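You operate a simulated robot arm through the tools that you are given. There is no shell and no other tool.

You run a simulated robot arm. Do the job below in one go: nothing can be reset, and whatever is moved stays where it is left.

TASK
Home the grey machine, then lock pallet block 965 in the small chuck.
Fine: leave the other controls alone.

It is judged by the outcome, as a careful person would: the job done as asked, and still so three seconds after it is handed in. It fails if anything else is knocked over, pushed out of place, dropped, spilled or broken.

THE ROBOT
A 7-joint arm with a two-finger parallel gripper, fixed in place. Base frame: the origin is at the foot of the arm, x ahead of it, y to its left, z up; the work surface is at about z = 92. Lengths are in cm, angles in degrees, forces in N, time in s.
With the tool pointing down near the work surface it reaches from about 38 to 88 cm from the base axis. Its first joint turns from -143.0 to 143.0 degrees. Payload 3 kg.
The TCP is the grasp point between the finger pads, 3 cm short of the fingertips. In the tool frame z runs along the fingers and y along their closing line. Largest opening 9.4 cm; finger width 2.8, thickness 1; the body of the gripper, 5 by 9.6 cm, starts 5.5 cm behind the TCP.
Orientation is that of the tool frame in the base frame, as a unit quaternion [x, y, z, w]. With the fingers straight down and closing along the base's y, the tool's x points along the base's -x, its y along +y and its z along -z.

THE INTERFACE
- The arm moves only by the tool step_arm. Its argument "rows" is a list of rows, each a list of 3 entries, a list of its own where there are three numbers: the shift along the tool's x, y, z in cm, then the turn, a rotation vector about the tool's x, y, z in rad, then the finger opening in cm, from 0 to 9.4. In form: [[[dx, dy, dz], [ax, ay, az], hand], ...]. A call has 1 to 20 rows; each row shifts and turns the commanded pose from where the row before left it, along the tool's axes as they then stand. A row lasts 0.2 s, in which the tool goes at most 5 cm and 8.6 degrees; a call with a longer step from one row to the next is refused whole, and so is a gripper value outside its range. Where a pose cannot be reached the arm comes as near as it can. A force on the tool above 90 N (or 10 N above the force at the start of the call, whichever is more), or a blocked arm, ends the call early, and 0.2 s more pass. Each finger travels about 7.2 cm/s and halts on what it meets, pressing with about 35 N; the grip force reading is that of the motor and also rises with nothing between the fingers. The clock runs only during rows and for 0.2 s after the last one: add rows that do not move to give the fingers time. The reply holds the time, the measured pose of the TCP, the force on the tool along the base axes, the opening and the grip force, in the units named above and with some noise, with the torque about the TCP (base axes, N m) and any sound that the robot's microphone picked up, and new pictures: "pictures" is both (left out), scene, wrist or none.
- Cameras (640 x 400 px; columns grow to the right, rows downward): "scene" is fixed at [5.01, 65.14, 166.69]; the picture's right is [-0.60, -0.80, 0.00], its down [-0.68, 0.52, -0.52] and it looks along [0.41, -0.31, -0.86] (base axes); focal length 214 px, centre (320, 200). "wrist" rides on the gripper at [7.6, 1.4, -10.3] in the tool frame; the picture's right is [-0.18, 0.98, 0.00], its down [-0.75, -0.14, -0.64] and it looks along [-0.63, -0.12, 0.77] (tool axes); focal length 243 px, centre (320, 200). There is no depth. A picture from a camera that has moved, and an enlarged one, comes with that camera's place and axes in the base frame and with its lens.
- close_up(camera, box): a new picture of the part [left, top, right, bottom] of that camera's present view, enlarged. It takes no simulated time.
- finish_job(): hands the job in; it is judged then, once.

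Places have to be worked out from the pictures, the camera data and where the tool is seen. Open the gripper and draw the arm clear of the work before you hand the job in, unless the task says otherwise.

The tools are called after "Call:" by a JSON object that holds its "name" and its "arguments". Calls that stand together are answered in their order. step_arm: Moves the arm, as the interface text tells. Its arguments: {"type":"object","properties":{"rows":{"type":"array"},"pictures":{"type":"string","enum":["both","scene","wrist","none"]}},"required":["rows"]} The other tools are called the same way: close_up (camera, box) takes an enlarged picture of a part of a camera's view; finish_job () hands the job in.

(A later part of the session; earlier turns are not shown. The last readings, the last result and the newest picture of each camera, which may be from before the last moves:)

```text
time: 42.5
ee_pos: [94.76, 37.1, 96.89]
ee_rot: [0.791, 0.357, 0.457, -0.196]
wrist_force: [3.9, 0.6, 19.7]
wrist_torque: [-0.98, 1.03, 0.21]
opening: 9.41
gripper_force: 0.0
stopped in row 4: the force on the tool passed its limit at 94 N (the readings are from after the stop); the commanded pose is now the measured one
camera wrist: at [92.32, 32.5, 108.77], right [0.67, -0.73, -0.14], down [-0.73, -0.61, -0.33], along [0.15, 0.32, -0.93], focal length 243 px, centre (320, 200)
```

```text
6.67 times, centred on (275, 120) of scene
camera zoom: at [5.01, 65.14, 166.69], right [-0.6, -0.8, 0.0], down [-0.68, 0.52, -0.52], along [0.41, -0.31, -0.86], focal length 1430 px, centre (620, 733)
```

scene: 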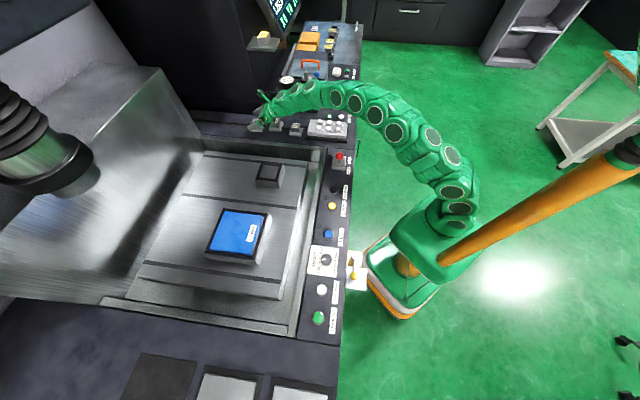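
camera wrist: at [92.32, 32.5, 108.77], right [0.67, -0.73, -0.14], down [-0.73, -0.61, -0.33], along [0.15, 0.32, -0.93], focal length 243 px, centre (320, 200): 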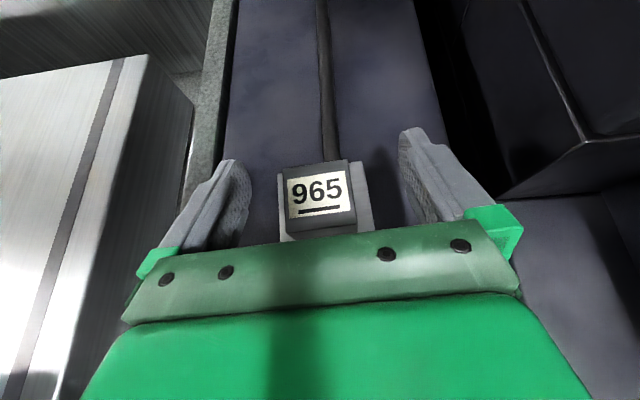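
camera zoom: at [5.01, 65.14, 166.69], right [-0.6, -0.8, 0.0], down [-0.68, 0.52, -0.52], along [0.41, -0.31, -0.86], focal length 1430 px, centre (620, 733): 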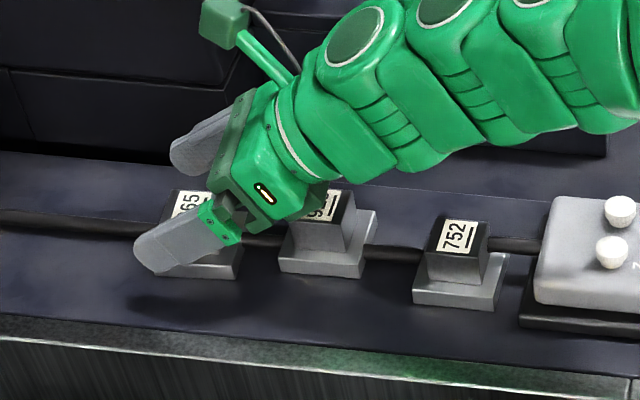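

The hand's underside bumped block 926 (it appears shifted a little toward 965) and the force stop triggered. I lift straight up at once so nothing else is dragged, then check 926.

Call:
{"name": "step_arm", "arguments": {"rows": [[[0.86, 0, -0.52], [0, 0, 0], 9.4], [[1.71, 0, -1.03], [0, 0, 0], 9.4], [[1.71, 0, -1.03], [0, 0, 0], 9.4], [[1.71, 0, -1.03], [0, 0, 0], 9.4], [[1.71, 0, -1.03], [0, 0, 0], 9.4], [[0, 0, -3], [0, 0, 0], 9.4], [[0, 0, -4], [0, 0, 0], 9.4], [[0, 0, -4], [0, 0, 0], 9.4], [[0, 0, 0], [0, 0, 0], 9.4]]}}

Call:
{"name": "close_up", "arguments": {"camera": "scene", "box": [235, 90, 315, 150]}}

Call:
{"name": "close_up", "arguments": {"camera": "wrist", "box": [260, 60, 460, 240]}}

```text
time: 44.5
ee_pos: [88.13, 30.07, 111.2]
ee_rot: [0.791, 0.358, 0.456, -0.196]
wrist_force: [-1.2, -0.4, 0.1]
wrist_torque: [0.03, 0.03, -0.05]
opening: 9.39
gripper_force: 0.0
camera wrist: at [85.74, 25.44, 123.14], right [0.67, -0.73, -0.14], down [-0.73, -0.61, -0.32], along [0.15, 0.32, -0.93], focal length 243 px, centre (320, 200)
```

scene: 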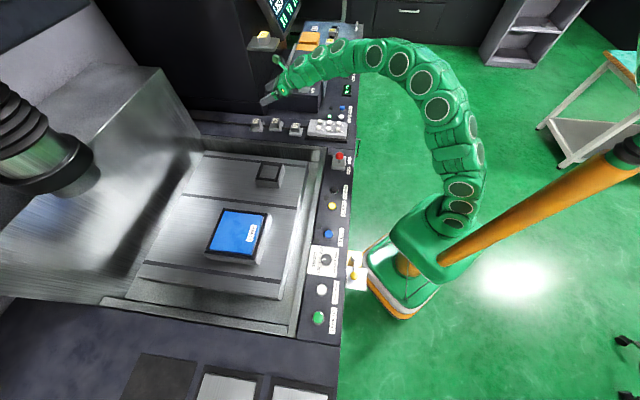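
wrist: 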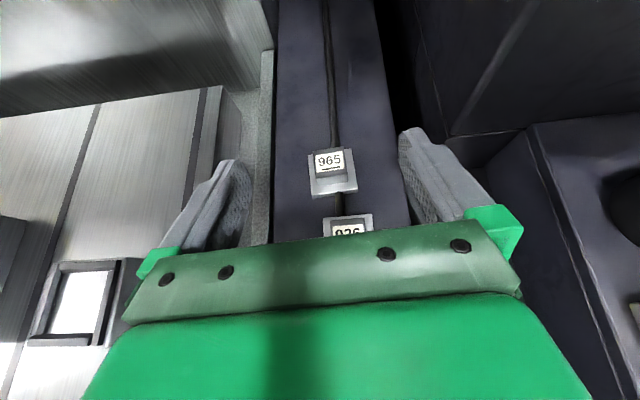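

```text
6.67 times, centred on (275, 120) of scene
camera zoom: at [5.01, 65.14, 166.69], right [-0.6, -0.8, 0.0], down [-0.68, 0.52, -0.52], along [0.41, -0.31, -0.86], focal length 1430 px, centre (620, 733)
```

zoom: 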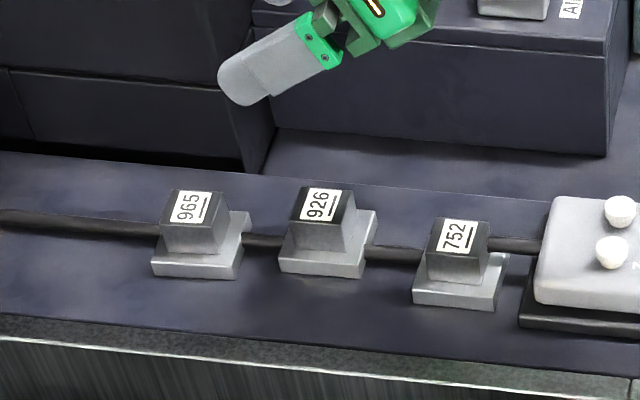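

```text
2.22 times, centred on (360, 150) of wrist
camera zoom: at [85.74, 25.44, 123.14], right [0.67, -0.73, -0.14], down [-0.73, -0.61, -0.32], along [0.15, 0.32, -0.93], focal length 539 px, centre (231, 311)
```

zoom: 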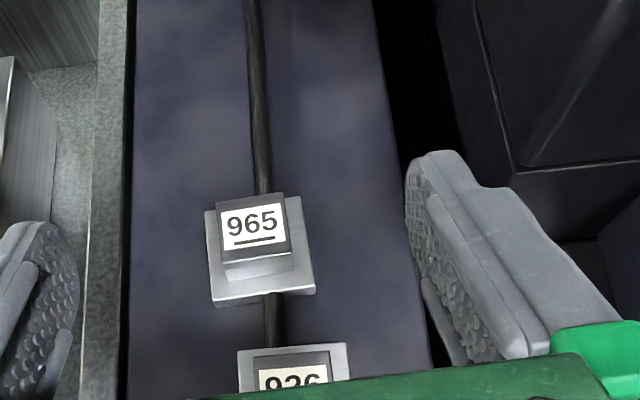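

Block 926 is still upright but slid about 1.3 cm toward 965; I must put it back. I take the same close-up as at the start to measure the shift precisely.

Call:
{"name": "close_up", "arguments": {"camera": "scene", "box": [245, 110, 305, 140]}}

```text
10.67 times, centred on (275, 125) of scene
camera zoom: at [5.01, 65.14, 166.69], right [-0.6, -0.8, 0.0], down [-0.68, 0.52, -0.52], along [0.41, -0.31, -0.86], focal length 2288 px, centre (800, 1000)
```

zoom: 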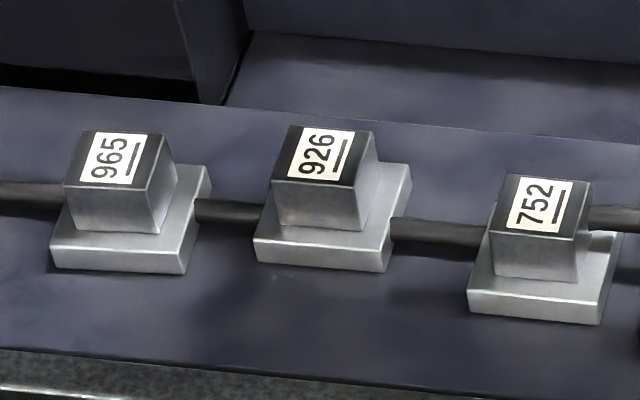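

The shift is 28 px, i.e. about 1.3 cm along +n with almost no rotation. I reduce the tilt to 45° (which clears the neighbouring blocks) and move to hover behind 926, to grasp it and set it back.

Call:
{"name": "step_arm", "arguments": {"rows": [[[0, 0, 0], [0, -0.12, 0], 9.4], [[0, 0, 0], [0, -0.12, 0], 9.4], [[-3.6, 0.33, 0.9], [0, 0, 0], 9.4], [[-3.6, 0.33, 0.9], [0, 0, 0], 9.4], [[-3.6, 0.33, 0.9], [0, 0, 0], 9.4], [[0, 0, 0], [0, 0, 0], 9.4]]}}

Call:
{"name": "close_up", "arguments": {"camera": "wrist", "box": [220, 60, 420, 240]}}

Call:
{"name": "close_up", "arguments": {"camera": "scene", "box": [235, 90, 315, 150]}}

```text
time: 46.0
ee_pos: [85.42, 25.36, 101.38]
ee_rot: [0.84, 0.379, 0.356, -0.153]
wrist_force: [0.6, -0.1, -0.1]
wrist_torque: [0.0, -0.03, -0.01]
opening: 9.4
gripper_force: 0.1
camera wrist: at [84.91, 22.93, 114.15], right [0.65, -0.75, -0.12], down [-0.76, -0.64, -0.09], along [-0.01, 0.15, -0.99], focal length 243 px, centre (320, 200)
```

scene: 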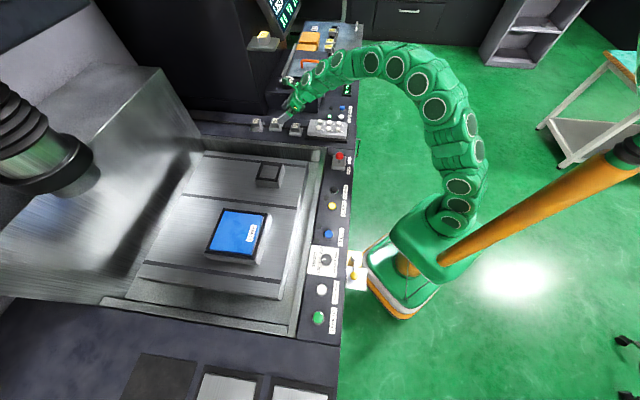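
wrist: 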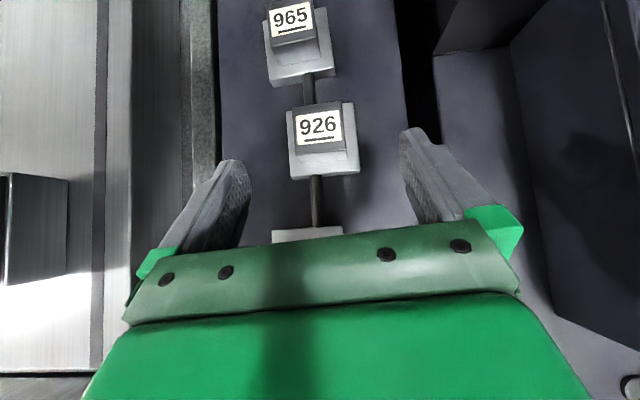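

```text
2.22 times, centred on (320, 150) of wrist
camera zoom: at [84.91, 22.93, 114.15], right [0.65, -0.75, -0.12], down [-0.76, -0.64, -0.09], along [-0.01, 0.15, -0.99], focal length 539 px, centre (320, 311)
```

zoom: 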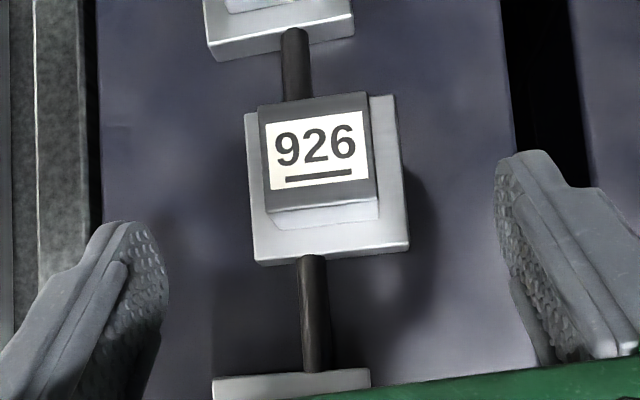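

```text
6.67 times, centred on (275, 120) of scene
camera zoom: at [5.01, 65.14, 166.69], right [-0.6, -0.8, 0.0], down [-0.68, 0.52, -0.52], along [0.41, -0.31, -0.86], focal length 1430 px, centre (620, 733)
```

zoom: 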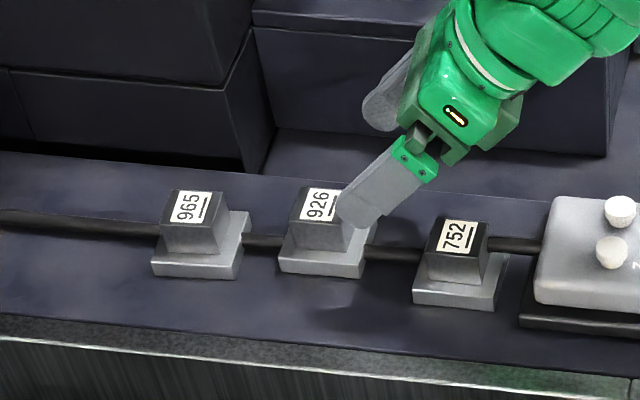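

At 45° tilt the view is clear and 926's measured centre is [89.1,29.75]. I align the yaw by 2°, advance along the tool axis and straddle 926.

Call:
{"name": "step_arm", "arguments": {"rows": [[[0, 0, 0], [-0.0214, 0, 0.0209], 9.4], [[-0.1, -0.18, 2], [0, 0, 0], 9.4], [[-0.1, 0, 2], [0, 0, 0], 9.4], [[0, 0, 1.8], [0, 0, 0], 9.4], [[0, 0, 1.4], [0, 0, 0], 9.4], [[0, 0, 0], [0, 0, 0], 9.4]]}}

Call:
{"name": "close_up", "arguments": {"camera": "wrist", "box": [220, 80, 420, 240]}}

Call:
{"name": "close_up", "arguments": {"camera": "scene", "box": [245, 110, 305, 140]}}

```text
time: 47.4
ee_pos: [88.71, 28.86, 96.53]
ee_rot: [0.846, 0.366, 0.359, -0.147]
wrist_force: [0.0, 0.1, -0.3]
wrist_torque: [0.01, 0.05, -0.01]
opening: 9.38
gripper_force: 0.0
camera wrist: at [88.12, 26.45, 109.2], right [0.63, -0.77, -0.12], down [-0.78, -0.62, -0.09], along [0.0, 0.15, -0.99], focal length 243 px, centre (320, 200)
```

scene: 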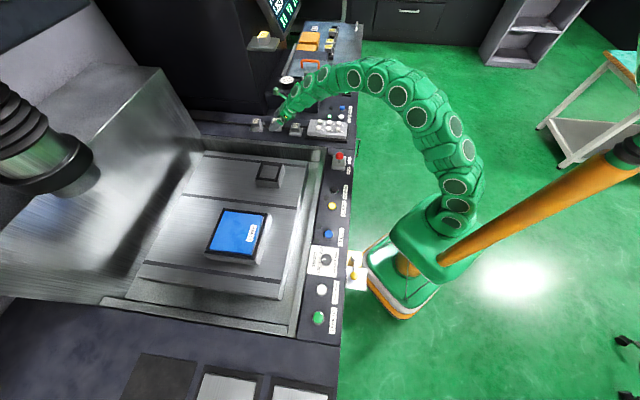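
wrist: 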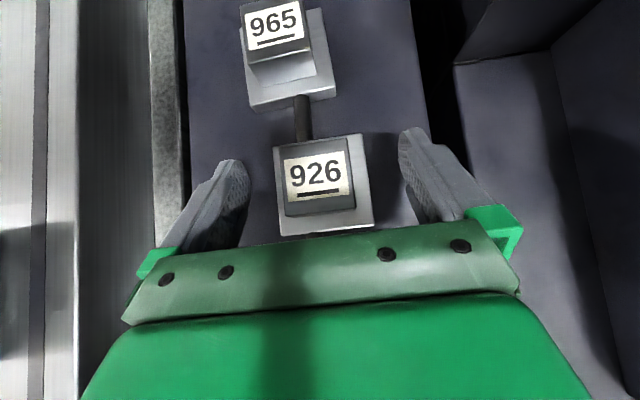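

```text
2.50 times, centred on (320, 160) of wrist
camera zoom: at [88.12, 26.45, 109.2], right [0.63, -0.77, -0.12], down [-0.78, -0.62, -0.09], along [0.0, 0.15, -0.99], focal length 606 px, centre (320, 300)
```

zoom: 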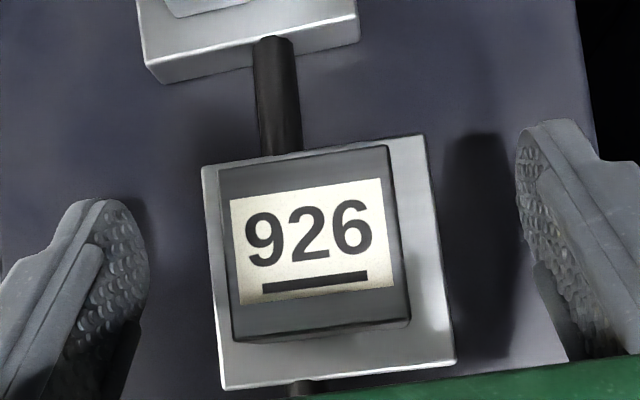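

```text
10.67 times, centred on (275, 125) of scene
camera zoom: at [5.01, 65.14, 166.69], right [-0.6, -0.8, 0.0], down [-0.68, 0.52, -0.52], along [0.41, -0.31, -0.86], focal length 2288 px, centre (800, 1000)
```

zoom: 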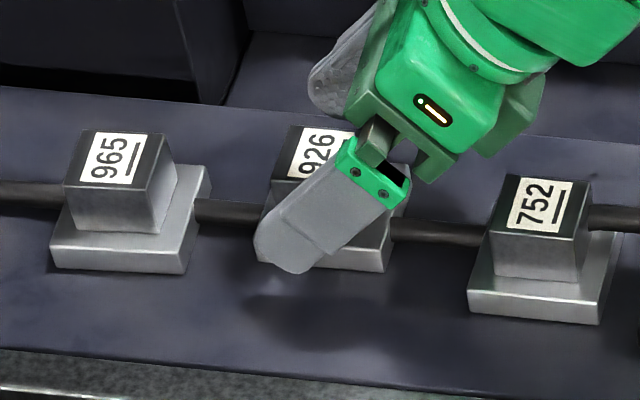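

No contact and 926 sits squarely between the fingers. I fine-adjust by 0.3 cm sideways and 0.4 cm forward and close the gripper on it.

Call:
{"name": "step_arm", "arguments": {"rows": [[[0, -0.3, 0.4], [0, 0, 0], 9.4], [[0, 0, 0], [0, 0, 0], 7], [[0, 0, 0], [0, 0, 0], 5.5], [[0, 0, 0], [0, 0, 0], 4.5], [[0, 0, 0], [0, 0, 0], 3.5], [[0, 0, 0], [0, 0, 0], 3.5]]}}

Call:
{"name": "close_up", "arguments": {"camera": "scene", "box": [245, 110, 305, 140]}}

Call:
{"name": "close_up", "arguments": {"camera": "wrist", "box": [220, 80, 420, 240]}}

```text
time: 48.8
ee_pos: [88.59, 29.39, 96.16]
ee_rot: [0.846, 0.366, 0.36, -0.147]
wrist_force: [0.1, 1.1, 0.1]
wrist_torque: [0.04, -0.15, 0.04]
opening: 6.17
gripper_force: 35.2
camera wrist: at [88.16, 26.88, 108.89], right [0.63, -0.77, -0.12], down [-0.78, -0.62, -0.09], along [0.0, 0.15, -0.99], focal length 243 px, centre (320, 200)
```

scene: 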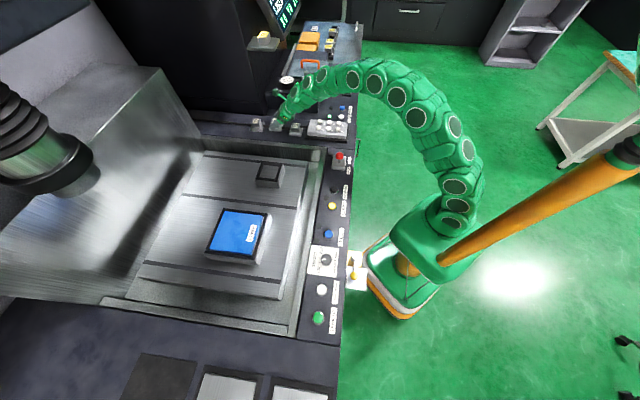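
wrist: 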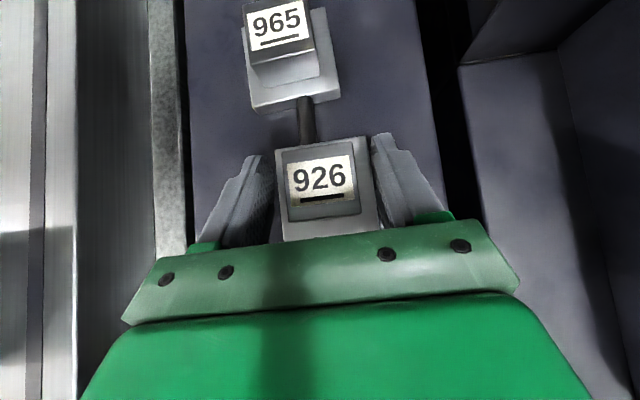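

```text
10.67 times, centred on (275, 125) of scene
camera zoom: at [5.01, 65.14, 166.69], right [-0.6, -0.8, 0.0], down [-0.68, 0.52, -0.52], along [0.41, -0.31, -0.86], focal length 2288 px, centre (800, 1000)
```

zoom: 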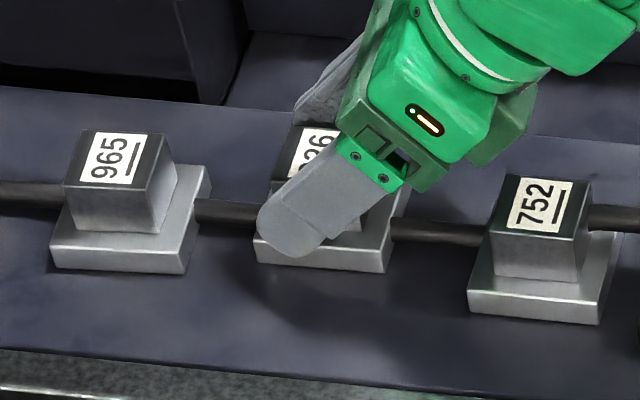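

```text
2.50 times, centred on (320, 160) of wrist
camera zoom: at [88.16, 26.88, 108.89], right [0.63, -0.77, -0.12], down [-0.78, -0.62, -0.09], along [0.0, 0.15, -0.99], focal length 606 px, centre (320, 300)
```

zoom: 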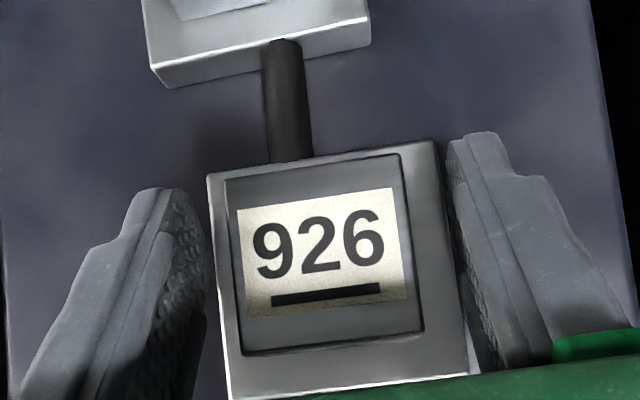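

The opening of 6.17 cm shows the fingers hold 926 by its base (so the base is 6.2 cm wide and sits slightly higher than estimated). That grip is fine for sliding it back: I drag it 1.22 cm toward -n at constant height.

Call:
{"name": "step_arm", "arguments": {"rows": [[[-0.28, 0, -0.29], [0, 0, 0], 3.5], [[-0.28, 0, -0.29], [0, 0, 0], 3.5], [[-0.29, 0, -0.3], [0, 0, 0], 3.5], [[0, 0, 0], [0, 0, 0], 3.5], [[0, 0, 0], [0, 0, 0], 3.5]]}}

Call:
{"name": "close_up", "arguments": {"camera": "scene", "box": [245, 110, 305, 140]}}

```text
time: 50.0
ee_pos: [87.85, 28.46, 96.2]
ee_rot: [0.846, 0.366, 0.359, -0.148]
wrist_force: [-0.8, 0.6, 0.3]
wrist_torque: [-0.02, -0.05, -0.02]
opening: 6.17
gripper_force: 35.6
camera wrist: at [87.33, 26.06, 108.89], right [0.63, -0.77, -0.12], down [-0.78, -0.62, -0.09], along [0.0, 0.15, -0.99], focal length 243 px, centre (320, 200)
```

scene: 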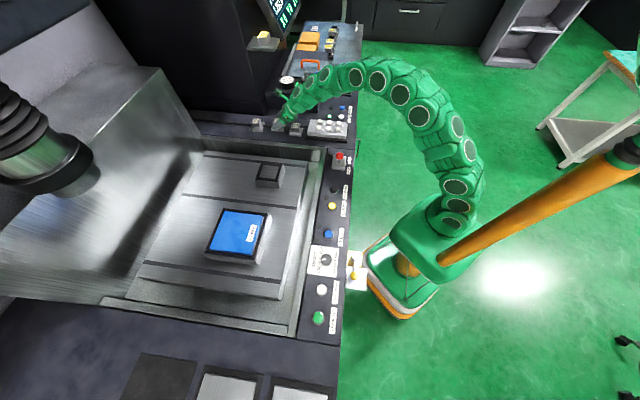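
wrist: 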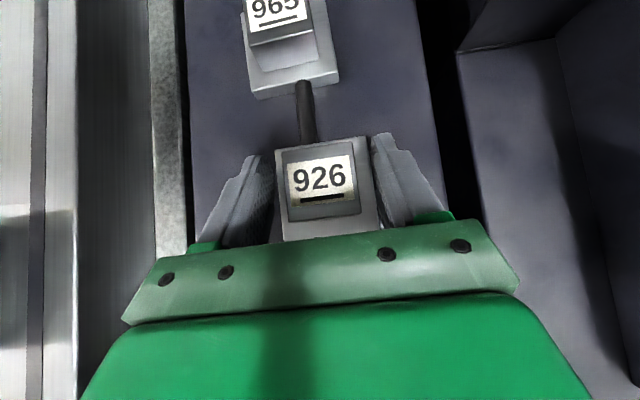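

```text
10.67 times, centred on (275, 125) of scene
camera zoom: at [5.01, 65.14, 166.69], right [-0.6, -0.8, 0.0], down [-0.68, 0.52, -0.52], along [0.41, -0.31, -0.86], focal length 2288 px, centre (800, 1000)
```

zoom: 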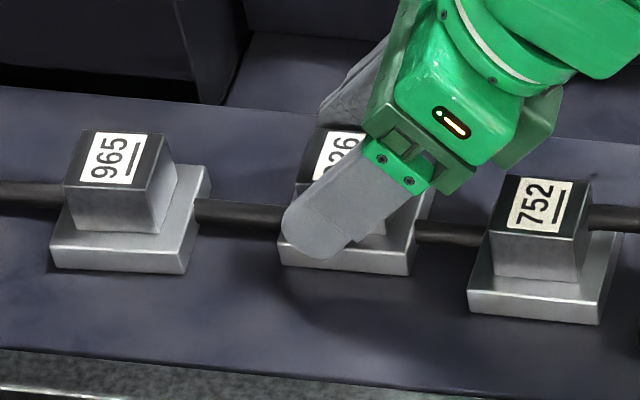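

926 is within about 2–3 px (0.1 cm) of its original place; I make a final tiny correction, release it, and back off along the tool axis.

Call:
{"name": "step_arm", "arguments": {"rows": [[[-0.06, 0.13, -0.06], [0, 0, 0], 3.5], [[0, 0, 0], [0, 0, 0], 3.5], [[0, 0, 0], [0, 0, 0], 6.6], [[0, 0, 0], [0, 0, 0], 8], [[0, 0, 0], [0, 0, 0], 9.4], [[0, 0, -2], [0, 0, 0], 9.4], [[0, 0, -3], [0, 0, 0], 9.4], [[0, 0, -3], [0, 0, 0], 9.4], [[0, 0, 0], [0, 0, 0], 9.4]]}}

Call:
{"name": "close_up", "arguments": {"camera": "scene", "box": [245, 110, 305, 140]}}

```text
time: 52.0
ee_pos: [83.61, 24.07, 101.8]
ee_rot: [0.846, 0.366, 0.36, -0.146]
wrist_force: [-0.3, -0.2, -0.5]
wrist_torque: [0.01, -0.02, 0.0]
opening: 9.41
gripper_force: 0.0
camera wrist: at [83.09, 21.68, 114.62], right [0.63, -0.77, -0.12], down [-0.78, -0.62, -0.09], along [0.0, 0.15, -0.99], focal length 243 px, centre (320, 200)
```

scene: 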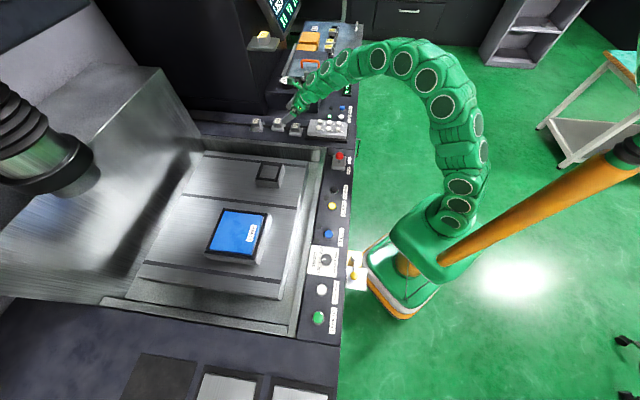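
wrist: 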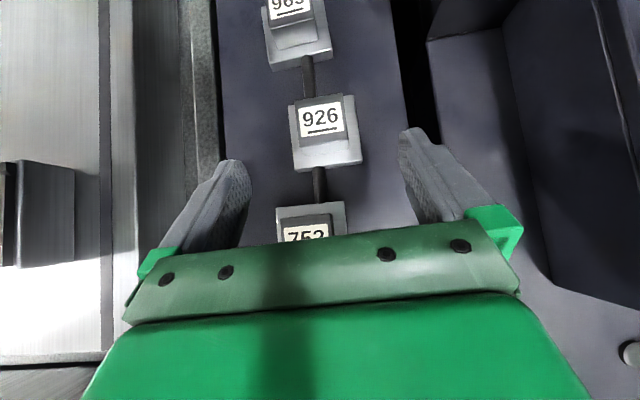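

```text
10.67 times, centred on (275, 125) of scene
camera zoom: at [5.01, 65.14, 166.69], right [-0.6, -0.8, 0.0], down [-0.68, 0.52, -0.52], along [0.41, -0.31, -0.86], focal length 2288 px, centre (800, 1000)
```

zoom: 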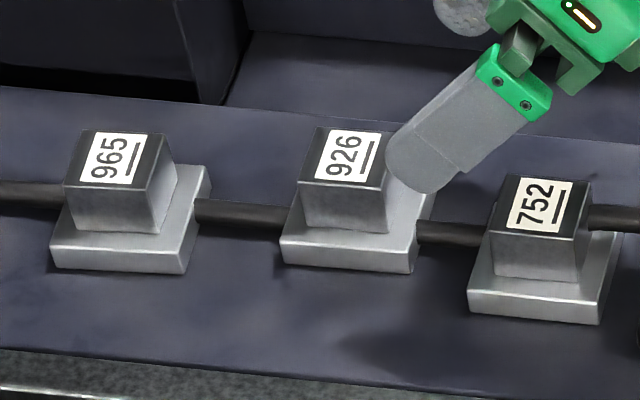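

926 is back in its original place to within a pixel or two. Now for 965 with the 45° tilt: I move at constant height to a hover point 7 cm behind it.

Call:
{"name": "step_arm", "arguments": {"rows": [[[2.82, -0.45, 2.83], [0, 0, 0], 9.4], [[2.82, -0.45, 2.83], [0, 0, 0], 9.4], [[2.82, -0.46, 2.83], [0, 0, 0], 9.4], [[0, 0, 0], [0, 0, 0], 9.4]]}}

Call:
{"name": "close_up", "arguments": {"camera": "wrist", "box": [220, 60, 420, 240]}}

Call:
{"name": "close_up", "arguments": {"camera": "scene", "box": [245, 110, 305, 140]}}

```text
time: 53.0
ee_pos: [91.12, 33.83, 101.76]
ee_rot: [0.845, 0.366, 0.36, -0.148]
wrist_force: [0.0, 0.0, -0.3]
wrist_torque: [-0.03, 0.0, -0.01]
opening: 9.39
gripper_force: 0.0
camera wrist: at [90.61, 31.47, 114.42], right [0.63, -0.77, -0.12], down [-0.78, -0.62, -0.09], along [0.0, 0.15, -0.99], focal length 243 px, centre (320, 200)
```

scene: 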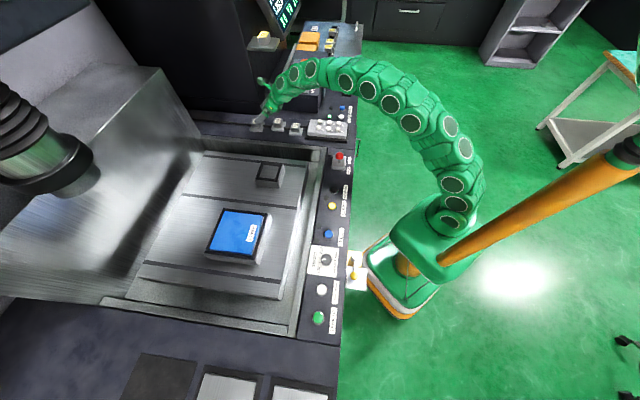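
wrist: 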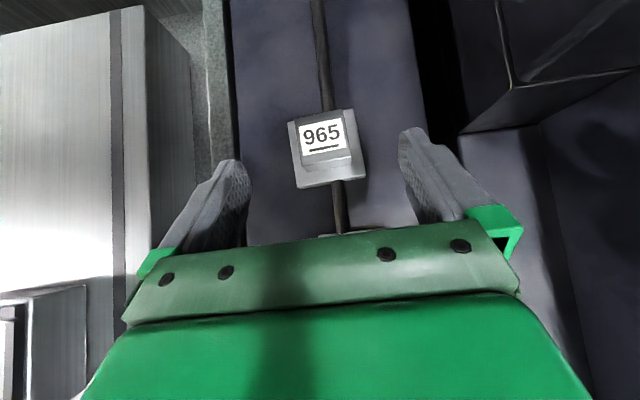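

```text
2.22 times, centred on (320, 150) of wrist
camera zoom: at [90.61, 31.47, 114.42], right [0.63, -0.77, -0.12], down [-0.78, -0.62, -0.09], along [0.0, 0.15, -0.99], focal length 539 px, centre (320, 311)
```

zoom: 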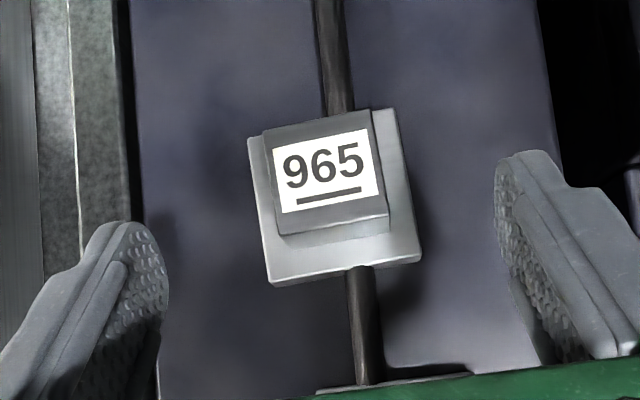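

```text
10.67 times, centred on (275, 125) of scene
camera zoom: at [5.01, 65.14, 166.69], right [-0.6, -0.8, 0.0], down [-0.68, 0.52, -0.52], along [0.41, -0.31, -0.86], focal length 2288 px, centre (800, 1000)
```

zoom: 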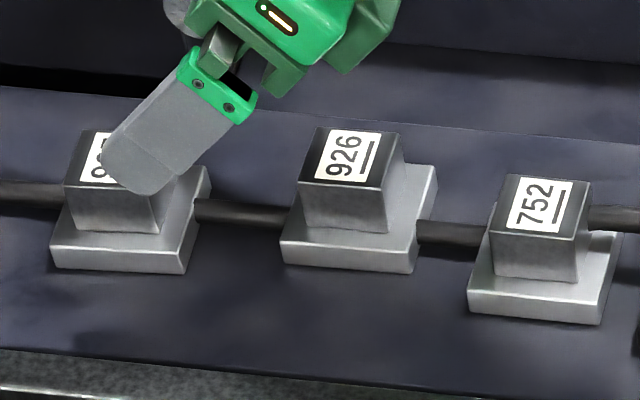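

965 is reachable at this tilt, centred at about [94.6,37.4]. I correct yaw by 1° and advance 6.7 cm to straddle the upper part at TCP height 97.

Call:
{"name": "step_arm", "arguments": {"rows": [[[0, 0.05, 0], [0.0143, 0, -0.014], 9.4], [[-0.06, 0, 2], [0, 0, 0], 9.4], [[-0.06, 0, 2], [0, 0, 0], 9.4], [[0, 0, 1.5], [0, 0, 0], 9.4], [[0, 0, 1.2], [0, 0, 0], 9.4], [[0, 0, 0], [0, 0, 0], 9.4]]}}

Call:
{"name": "close_up", "arguments": {"camera": "wrist", "box": [220, 80, 420, 240]}}

Call:
{"name": "close_up", "arguments": {"camera": "scene", "box": [245, 110, 305, 140]}}

```text
time: 54.4
ee_pos: [94.32, 37.12, 97.22]
ee_rot: [0.842, 0.375, 0.358, -0.151]
wrist_force: [-0.5, -0.5, -0.6]
wrist_torque: [-0.03, 0.02, 0.02]
opening: 9.39
gripper_force: 0.0
camera wrist: at [93.85, 34.84, 109.97], right [0.64, -0.76, -0.12], down [-0.77, -0.63, -0.09], along [0.0, 0.15, -0.99], focal length 243 px, centre (320, 200)
```

scene: 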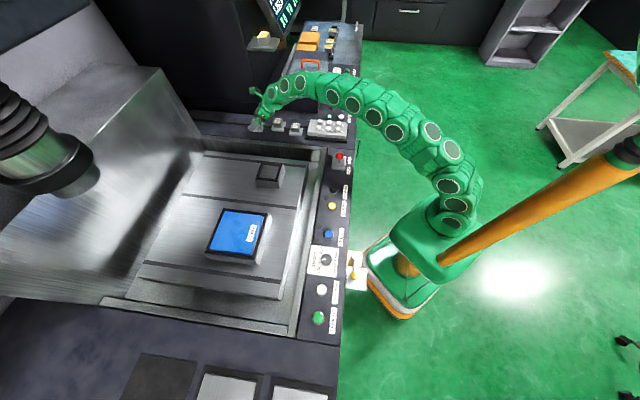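
wrist: 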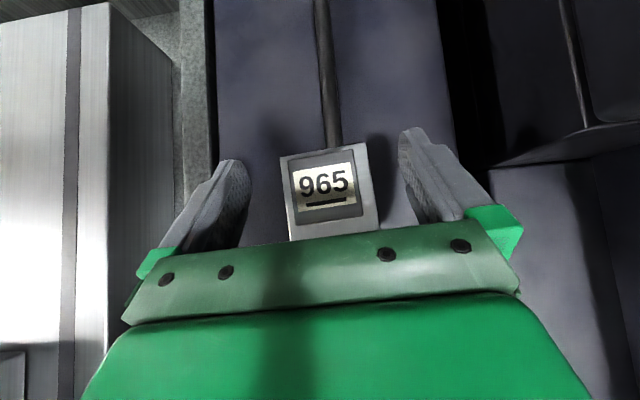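

```text
2.50 times, centred on (320, 160) of wrist
camera zoom: at [93.85, 34.84, 109.97], right [0.64, -0.76, -0.12], down [-0.77, -0.63, -0.09], along [0.0, 0.15, -0.99], focal length 606 px, centre (320, 300)
```

zoom: 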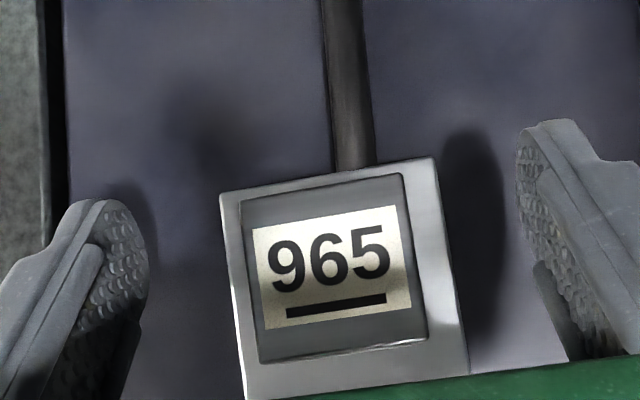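

```text
10.67 times, centred on (275, 125) of scene
camera zoom: at [5.01, 65.14, 166.69], right [-0.6, -0.8, 0.0], down [-0.68, 0.52, -0.52], along [0.41, -0.31, -0.86], focal length 2288 px, centre (800, 1000)
```

zoom: 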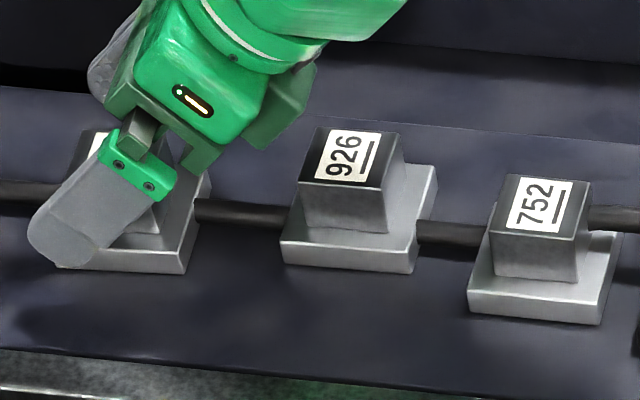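

965 is centred between the fingers, no contact. I close the gripper on its upper part and read the width.

Call:
{"name": "step_arm", "arguments": {"rows": [[[0, 0.08, 0], [0, 0, 0], 8], [[0, 0, 0], [0, 0, 0], 6.5], [[0, 0, 0], [0, 0, 0], 5], [[0, 0, 0], [0, 0, 0], 3.5], [[0, 0, 0], [0, 0, 0], 2.5], [[0, 0, 0], [0, 0, 0], 2.5]]}}

Call:
{"name": "close_up", "arguments": {"camera": "wrist", "box": [220, 80, 420, 240]}}

Call:
{"name": "close_up", "arguments": {"camera": "scene", "box": [245, 110, 305, 140]}}

```text
time: 55.8
ee_pos: [94.26, 37.16, 97.25]
ee_rot: [0.842, 0.374, 0.358, -0.15]
wrist_force: [1.3, -0.9, 4.1]
wrist_torque: [-0.08, 0.3, 0.04]
opening: 3.97
gripper_force: 35.4
camera wrist: at [93.89, 34.72, 109.96], right [0.64, -0.76, -0.12], down [-0.77, -0.63, -0.09], along [0.0, 0.15, -0.99], focal length 243 px, centre (320, 200)
```

scene: 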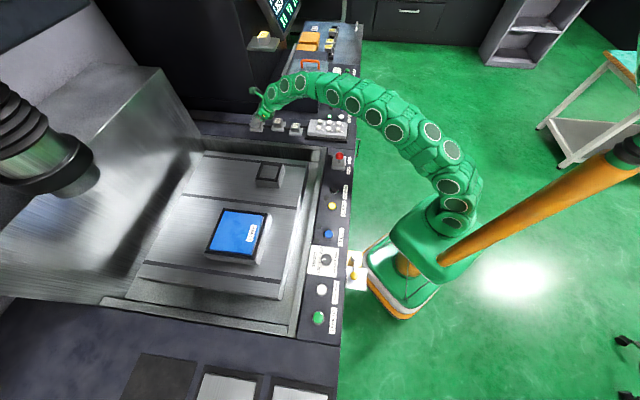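
wrist: 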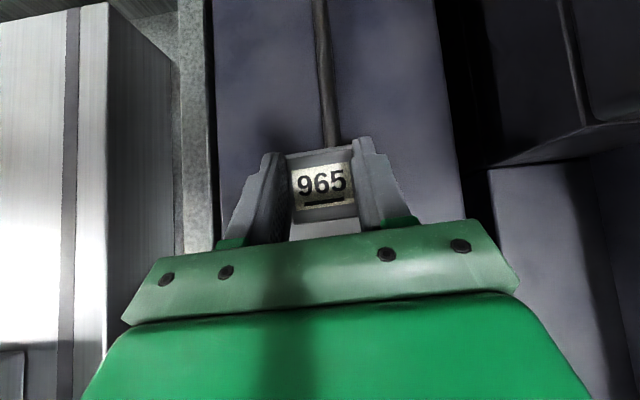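

```text
2.50 times, centred on (320, 160) of wrist
camera zoom: at [93.89, 34.72, 109.96], right [0.64, -0.76, -0.12], down [-0.77, -0.63, -0.09], along [0.0, 0.15, -0.99], focal length 606 px, centre (320, 300)
```

zoom: 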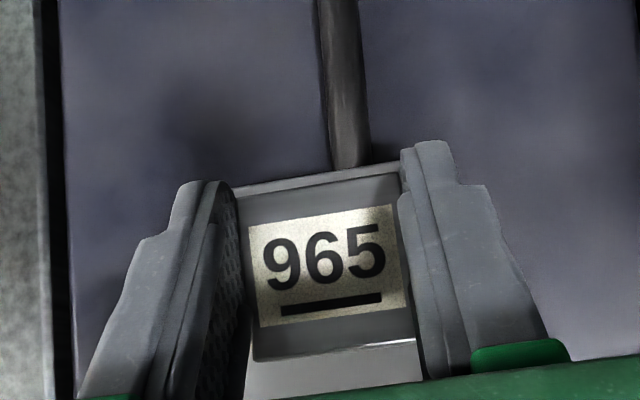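

```text
10.67 times, centred on (275, 125) of scene
camera zoom: at [5.01, 65.14, 166.69], right [-0.6, -0.8, 0.0], down [-0.68, 0.52, -0.52], along [0.41, -0.31, -0.86], focal length 2288 px, centre (800, 1000)
```

zoom: 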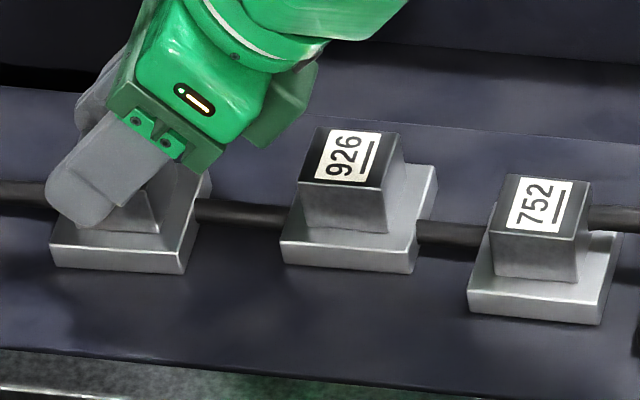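

Opening 3.97 cm with full grip force: the upper part of 965 is held. I lift straight up slowly and check the hold.

Call:
{"name": "step_arm", "arguments": {"rows": [[[0.36, 0, -0.35], [0, 0, 0], 2.5], [[0.72, 0, -0.7], [0, 0, 0], 2.5], [[0.72, 0, -0.7], [0, 0, 0], 2.5], [[1.43, 0, -1.4], [0, 0, 0], 2.5], [[1.43, 0, -1.4], [0, 0, 0], 2.5], [[0, 0, 0], [0, 0, 0], 2.5]]}}

Call:
{"name": "close_up", "arguments": {"camera": "wrist", "box": [220, 80, 420, 240]}}

Call:
{"name": "close_up", "arguments": {"camera": "scene", "box": [235, 85, 315, 145]}}

```text
time: 57.1
ee_pos: [94.29, 37.36, 103.48]
ee_rot: [0.842, 0.374, 0.358, -0.15]
wrist_force: [-0.6, 0.3, -4.8]
wrist_torque: [-0.04, 0.01, 0.0]
opening: 3.99
gripper_force: 34.1
camera wrist: at [93.85, 34.88, 116.28], right [0.64, -0.76, -0.12], down [-0.77, -0.63, -0.09], along [0.0, 0.15, -0.99], focal length 243 px, centre (320, 200)
```

scene: 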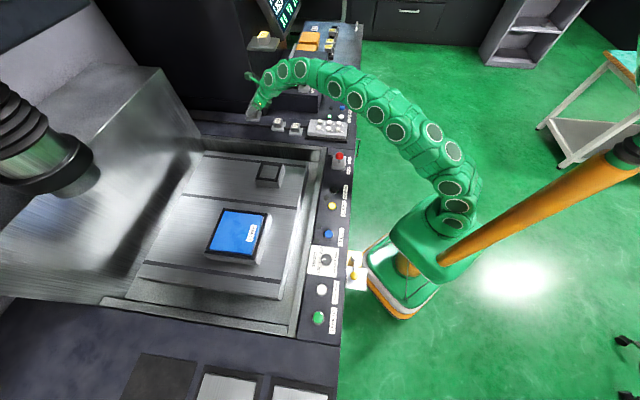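
wrist: 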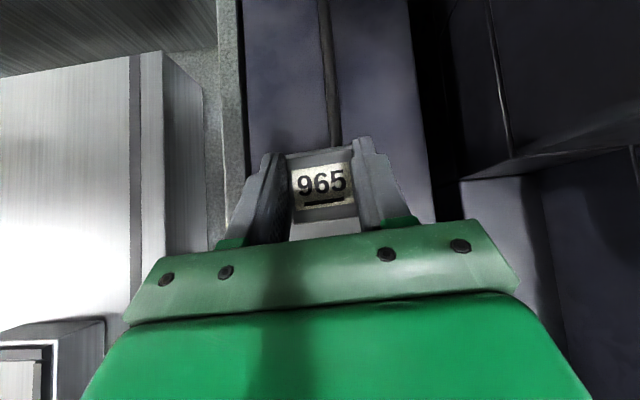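

```text
2.50 times, centred on (320, 160) of wrist
camera zoom: at [93.85, 34.88, 116.28], right [0.64, -0.76, -0.12], down [-0.77, -0.63, -0.09], along [0.0, 0.15, -0.99], focal length 606 px, centre (320, 300)
```

zoom: 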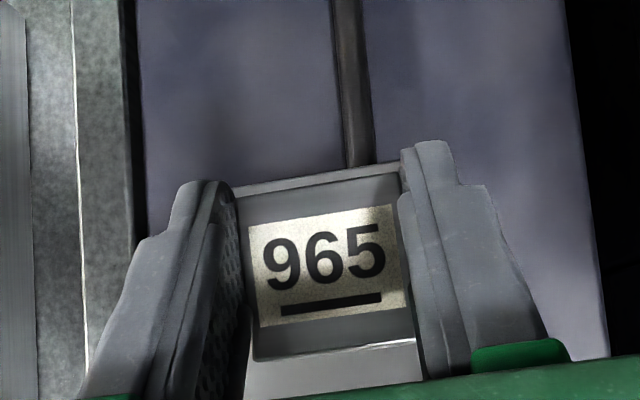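

```text
6.67 times, centred on (275, 115) of scene
camera zoom: at [5.01, 65.14, 166.69], right [-0.6, -0.8, 0.0], down [-0.68, 0.52, -0.52], along [0.41, -0.31, -0.86], focal length 1430 px, centre (620, 767)
```

zoom: 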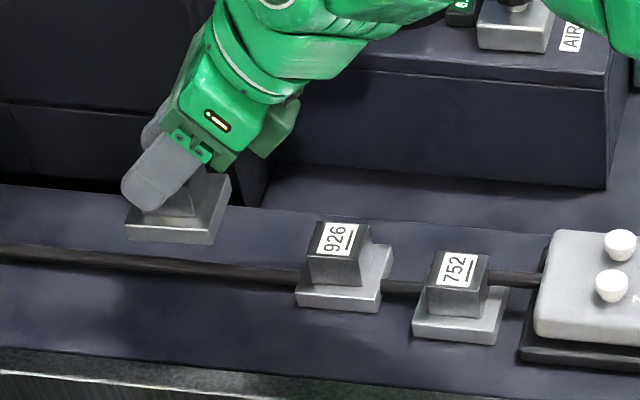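

965 is held firmly (about 5 N weight, pose unchanged in the fingers) and 926/752 stay put. I raise a bit more and carry it to a spot beside the small chuck, offset toward +u, to view the chuck from above.

Call:
{"name": "step_arm", "arguments": {"rows": [[[1.43, 0, -1.4], [0, 0, 0], 2.5], [[1.43, 0, -1.4], [0, 0, 0], 2.5], [[-1.22, -2.31, -1.25], [0, 0, 0], 2.5], [[-1.22, -2.31, -1.25], [0, 0, 0], 2.5], [[-1.22, -2.31, -1.25], [0, 0, 0], 2.5], [[-1.22, -2.31, -1.25], [0, 0, 0], 2.5], [[-1.22, -2.31, -1.25], [0, 0, 0], 2.5], [[-1.22, -2.31, -1.25], [0, 0, 0], 2.5], [[-1.22, -2.31, -1.25], [0, 0, 0], 2.5], [[-1.22, -2.31, -1.25], [0, 0, 0], 2.5], [[0, 0, 0], [0, 0, 0], 2.5]]}}

Call:
{"name": "close_up", "arguments": {"camera": "wrist", "box": [40, 40, 340, 240]}}

Call:
{"name": "close_up", "arguments": {"camera": "scene", "box": [220, 100, 340, 200]}}

```text
time: 59.5
ee_pos: [71.24, 39.26, 107.51]
ee_rot: [0.842, 0.374, 0.358, -0.15]
wrist_force: [1.0, -0.1, -4.4]
wrist_torque: [-0.01, 0.05, 0.03]
opening: 3.98
gripper_force: 35.3
camera wrist: at [70.74, 36.92, 120.29], right [0.64, -0.76, -0.12], down [-0.77, -0.63, -0.09], along [0.0, 0.15, -0.99], focal length 243 px, centre (320, 200)
```

scene: 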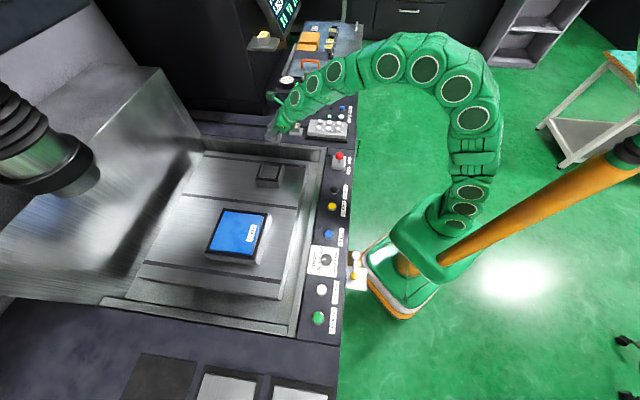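
wrist: 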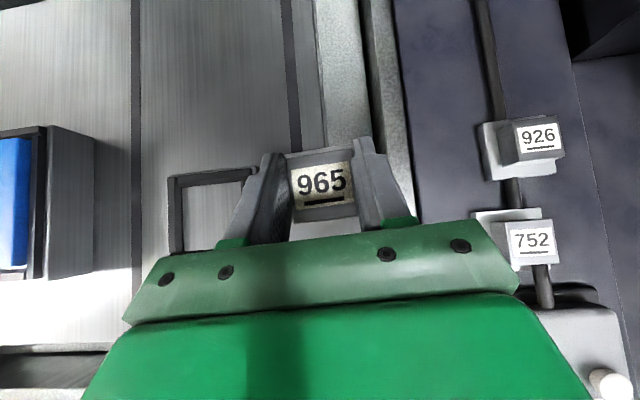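

```text
2.00 times, centred on (190, 140) of wrist
camera zoom: at [70.74, 36.92, 120.29], right [0.64, -0.76, -0.12], down [-0.77, -0.63, -0.09], along [0.0, 0.15, -0.99], focal length 485 px, centre (580, 320)
```

zoom: 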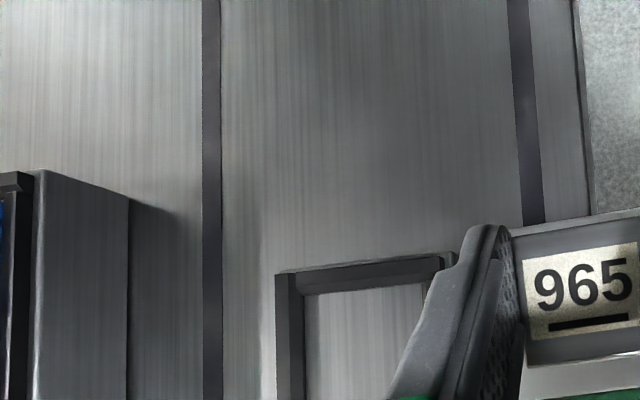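

```text
4.00 times, centred on (280, 150) of scene
camera zoom: at [5.01, 65.14, 166.69], right [-0.6, -0.8, 0.0], down [-0.68, 0.52, -0.52], along [0.41, -0.31, -0.86], focal length 858 px, centre (480, 400)
```

zoom: 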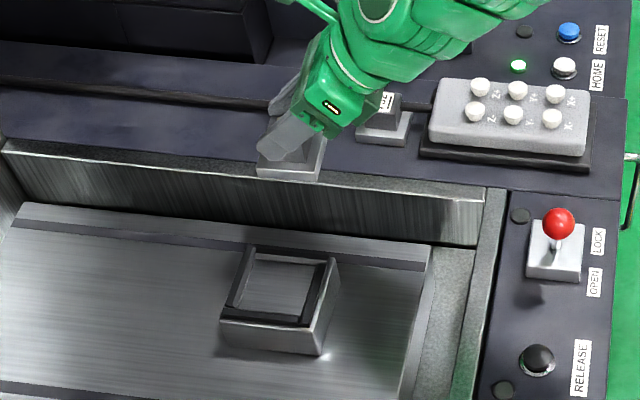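

The chuck lies at about [62.1,48.2] with its axes roughly 2.2° clockwise from the hand. I rotate to match and move so the block hovers over the chuck opening.

Call:
{"name": "step_arm", "arguments": {"rows": [[[0, 0, 0], [-0.0272, 0, 0.0266], 2.5], [[-0.506, -2.55, 0.34], [0, 0, 0], 2.5], [[-0.506, -2.55, 0.34], [0, 0, 0], 2.5], [[-0.506, -2.55, 0.34], [0, 0, 0], 2.5], [[-0.506, -2.55, 0.34], [0, 0, 0], 2.5], [[-0.506, -2.55, 0.34], [0, 0, 0], 2.5], [[0, 0, 0], [0, 0, 0], 2.5]]}}

Call:
{"name": "close_up", "arguments": {"camera": "wrist", "box": [200, 60, 440, 240]}}

Call:
{"name": "close_up", "arguments": {"camera": "scene", "box": [235, 145, 315, 205]}}

```text
time: 61.1
ee_pos: [61.76, 47.78, 104.21]
ee_rot: [0.848, 0.36, 0.361, -0.145]
wrist_force: [0.1, 0.1, -5.5]
wrist_torque: [-0.01, -0.03, -0.02]
opening: 3.98
gripper_force: 35.1
camera wrist: at [61.24, 45.4, 116.91], right [0.61, -0.78, -0.12], down [-0.79, -0.6, -0.09], along [0.0, 0.15, -0.99], focal length 243 px, centre (320, 200)
```

scene: 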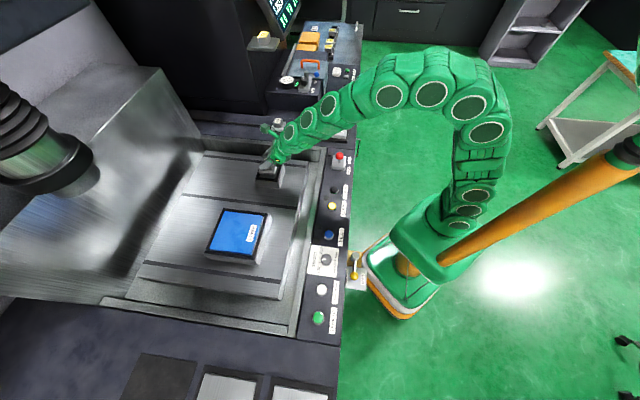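
wrist: 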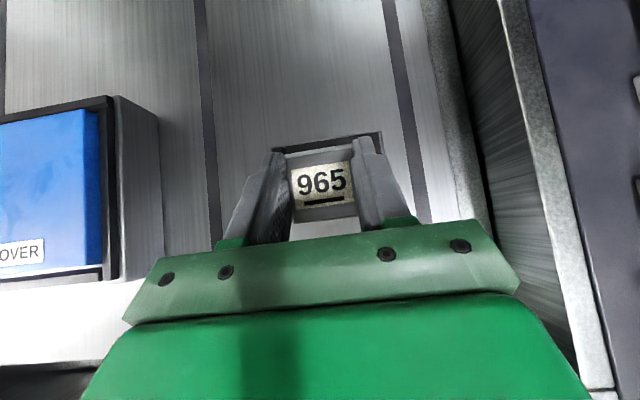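

```text
2.22 times, centred on (320, 150) of wrist
camera zoom: at [61.24, 45.4, 116.91], right [0.61, -0.78, -0.12], down [-0.79, -0.6, -0.09], along [0.0, 0.15, -0.99], focal length 539 px, centre (320, 311)
```

zoom: 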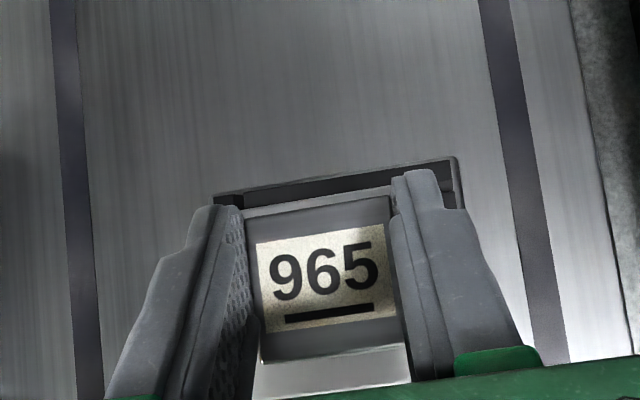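

```text
6.67 times, centred on (275, 175) of scene
camera zoom: at [5.01, 65.14, 166.69], right [-0.6, -0.8, 0.0], down [-0.68, 0.52, -0.52], along [0.41, -0.31, -0.86], focal length 1430 px, centre (620, 367)
```

zoom: 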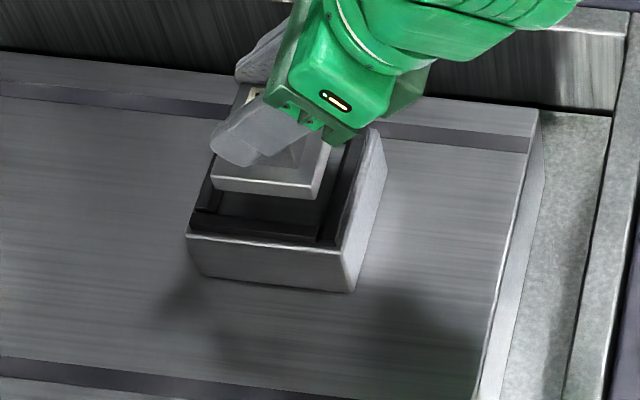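

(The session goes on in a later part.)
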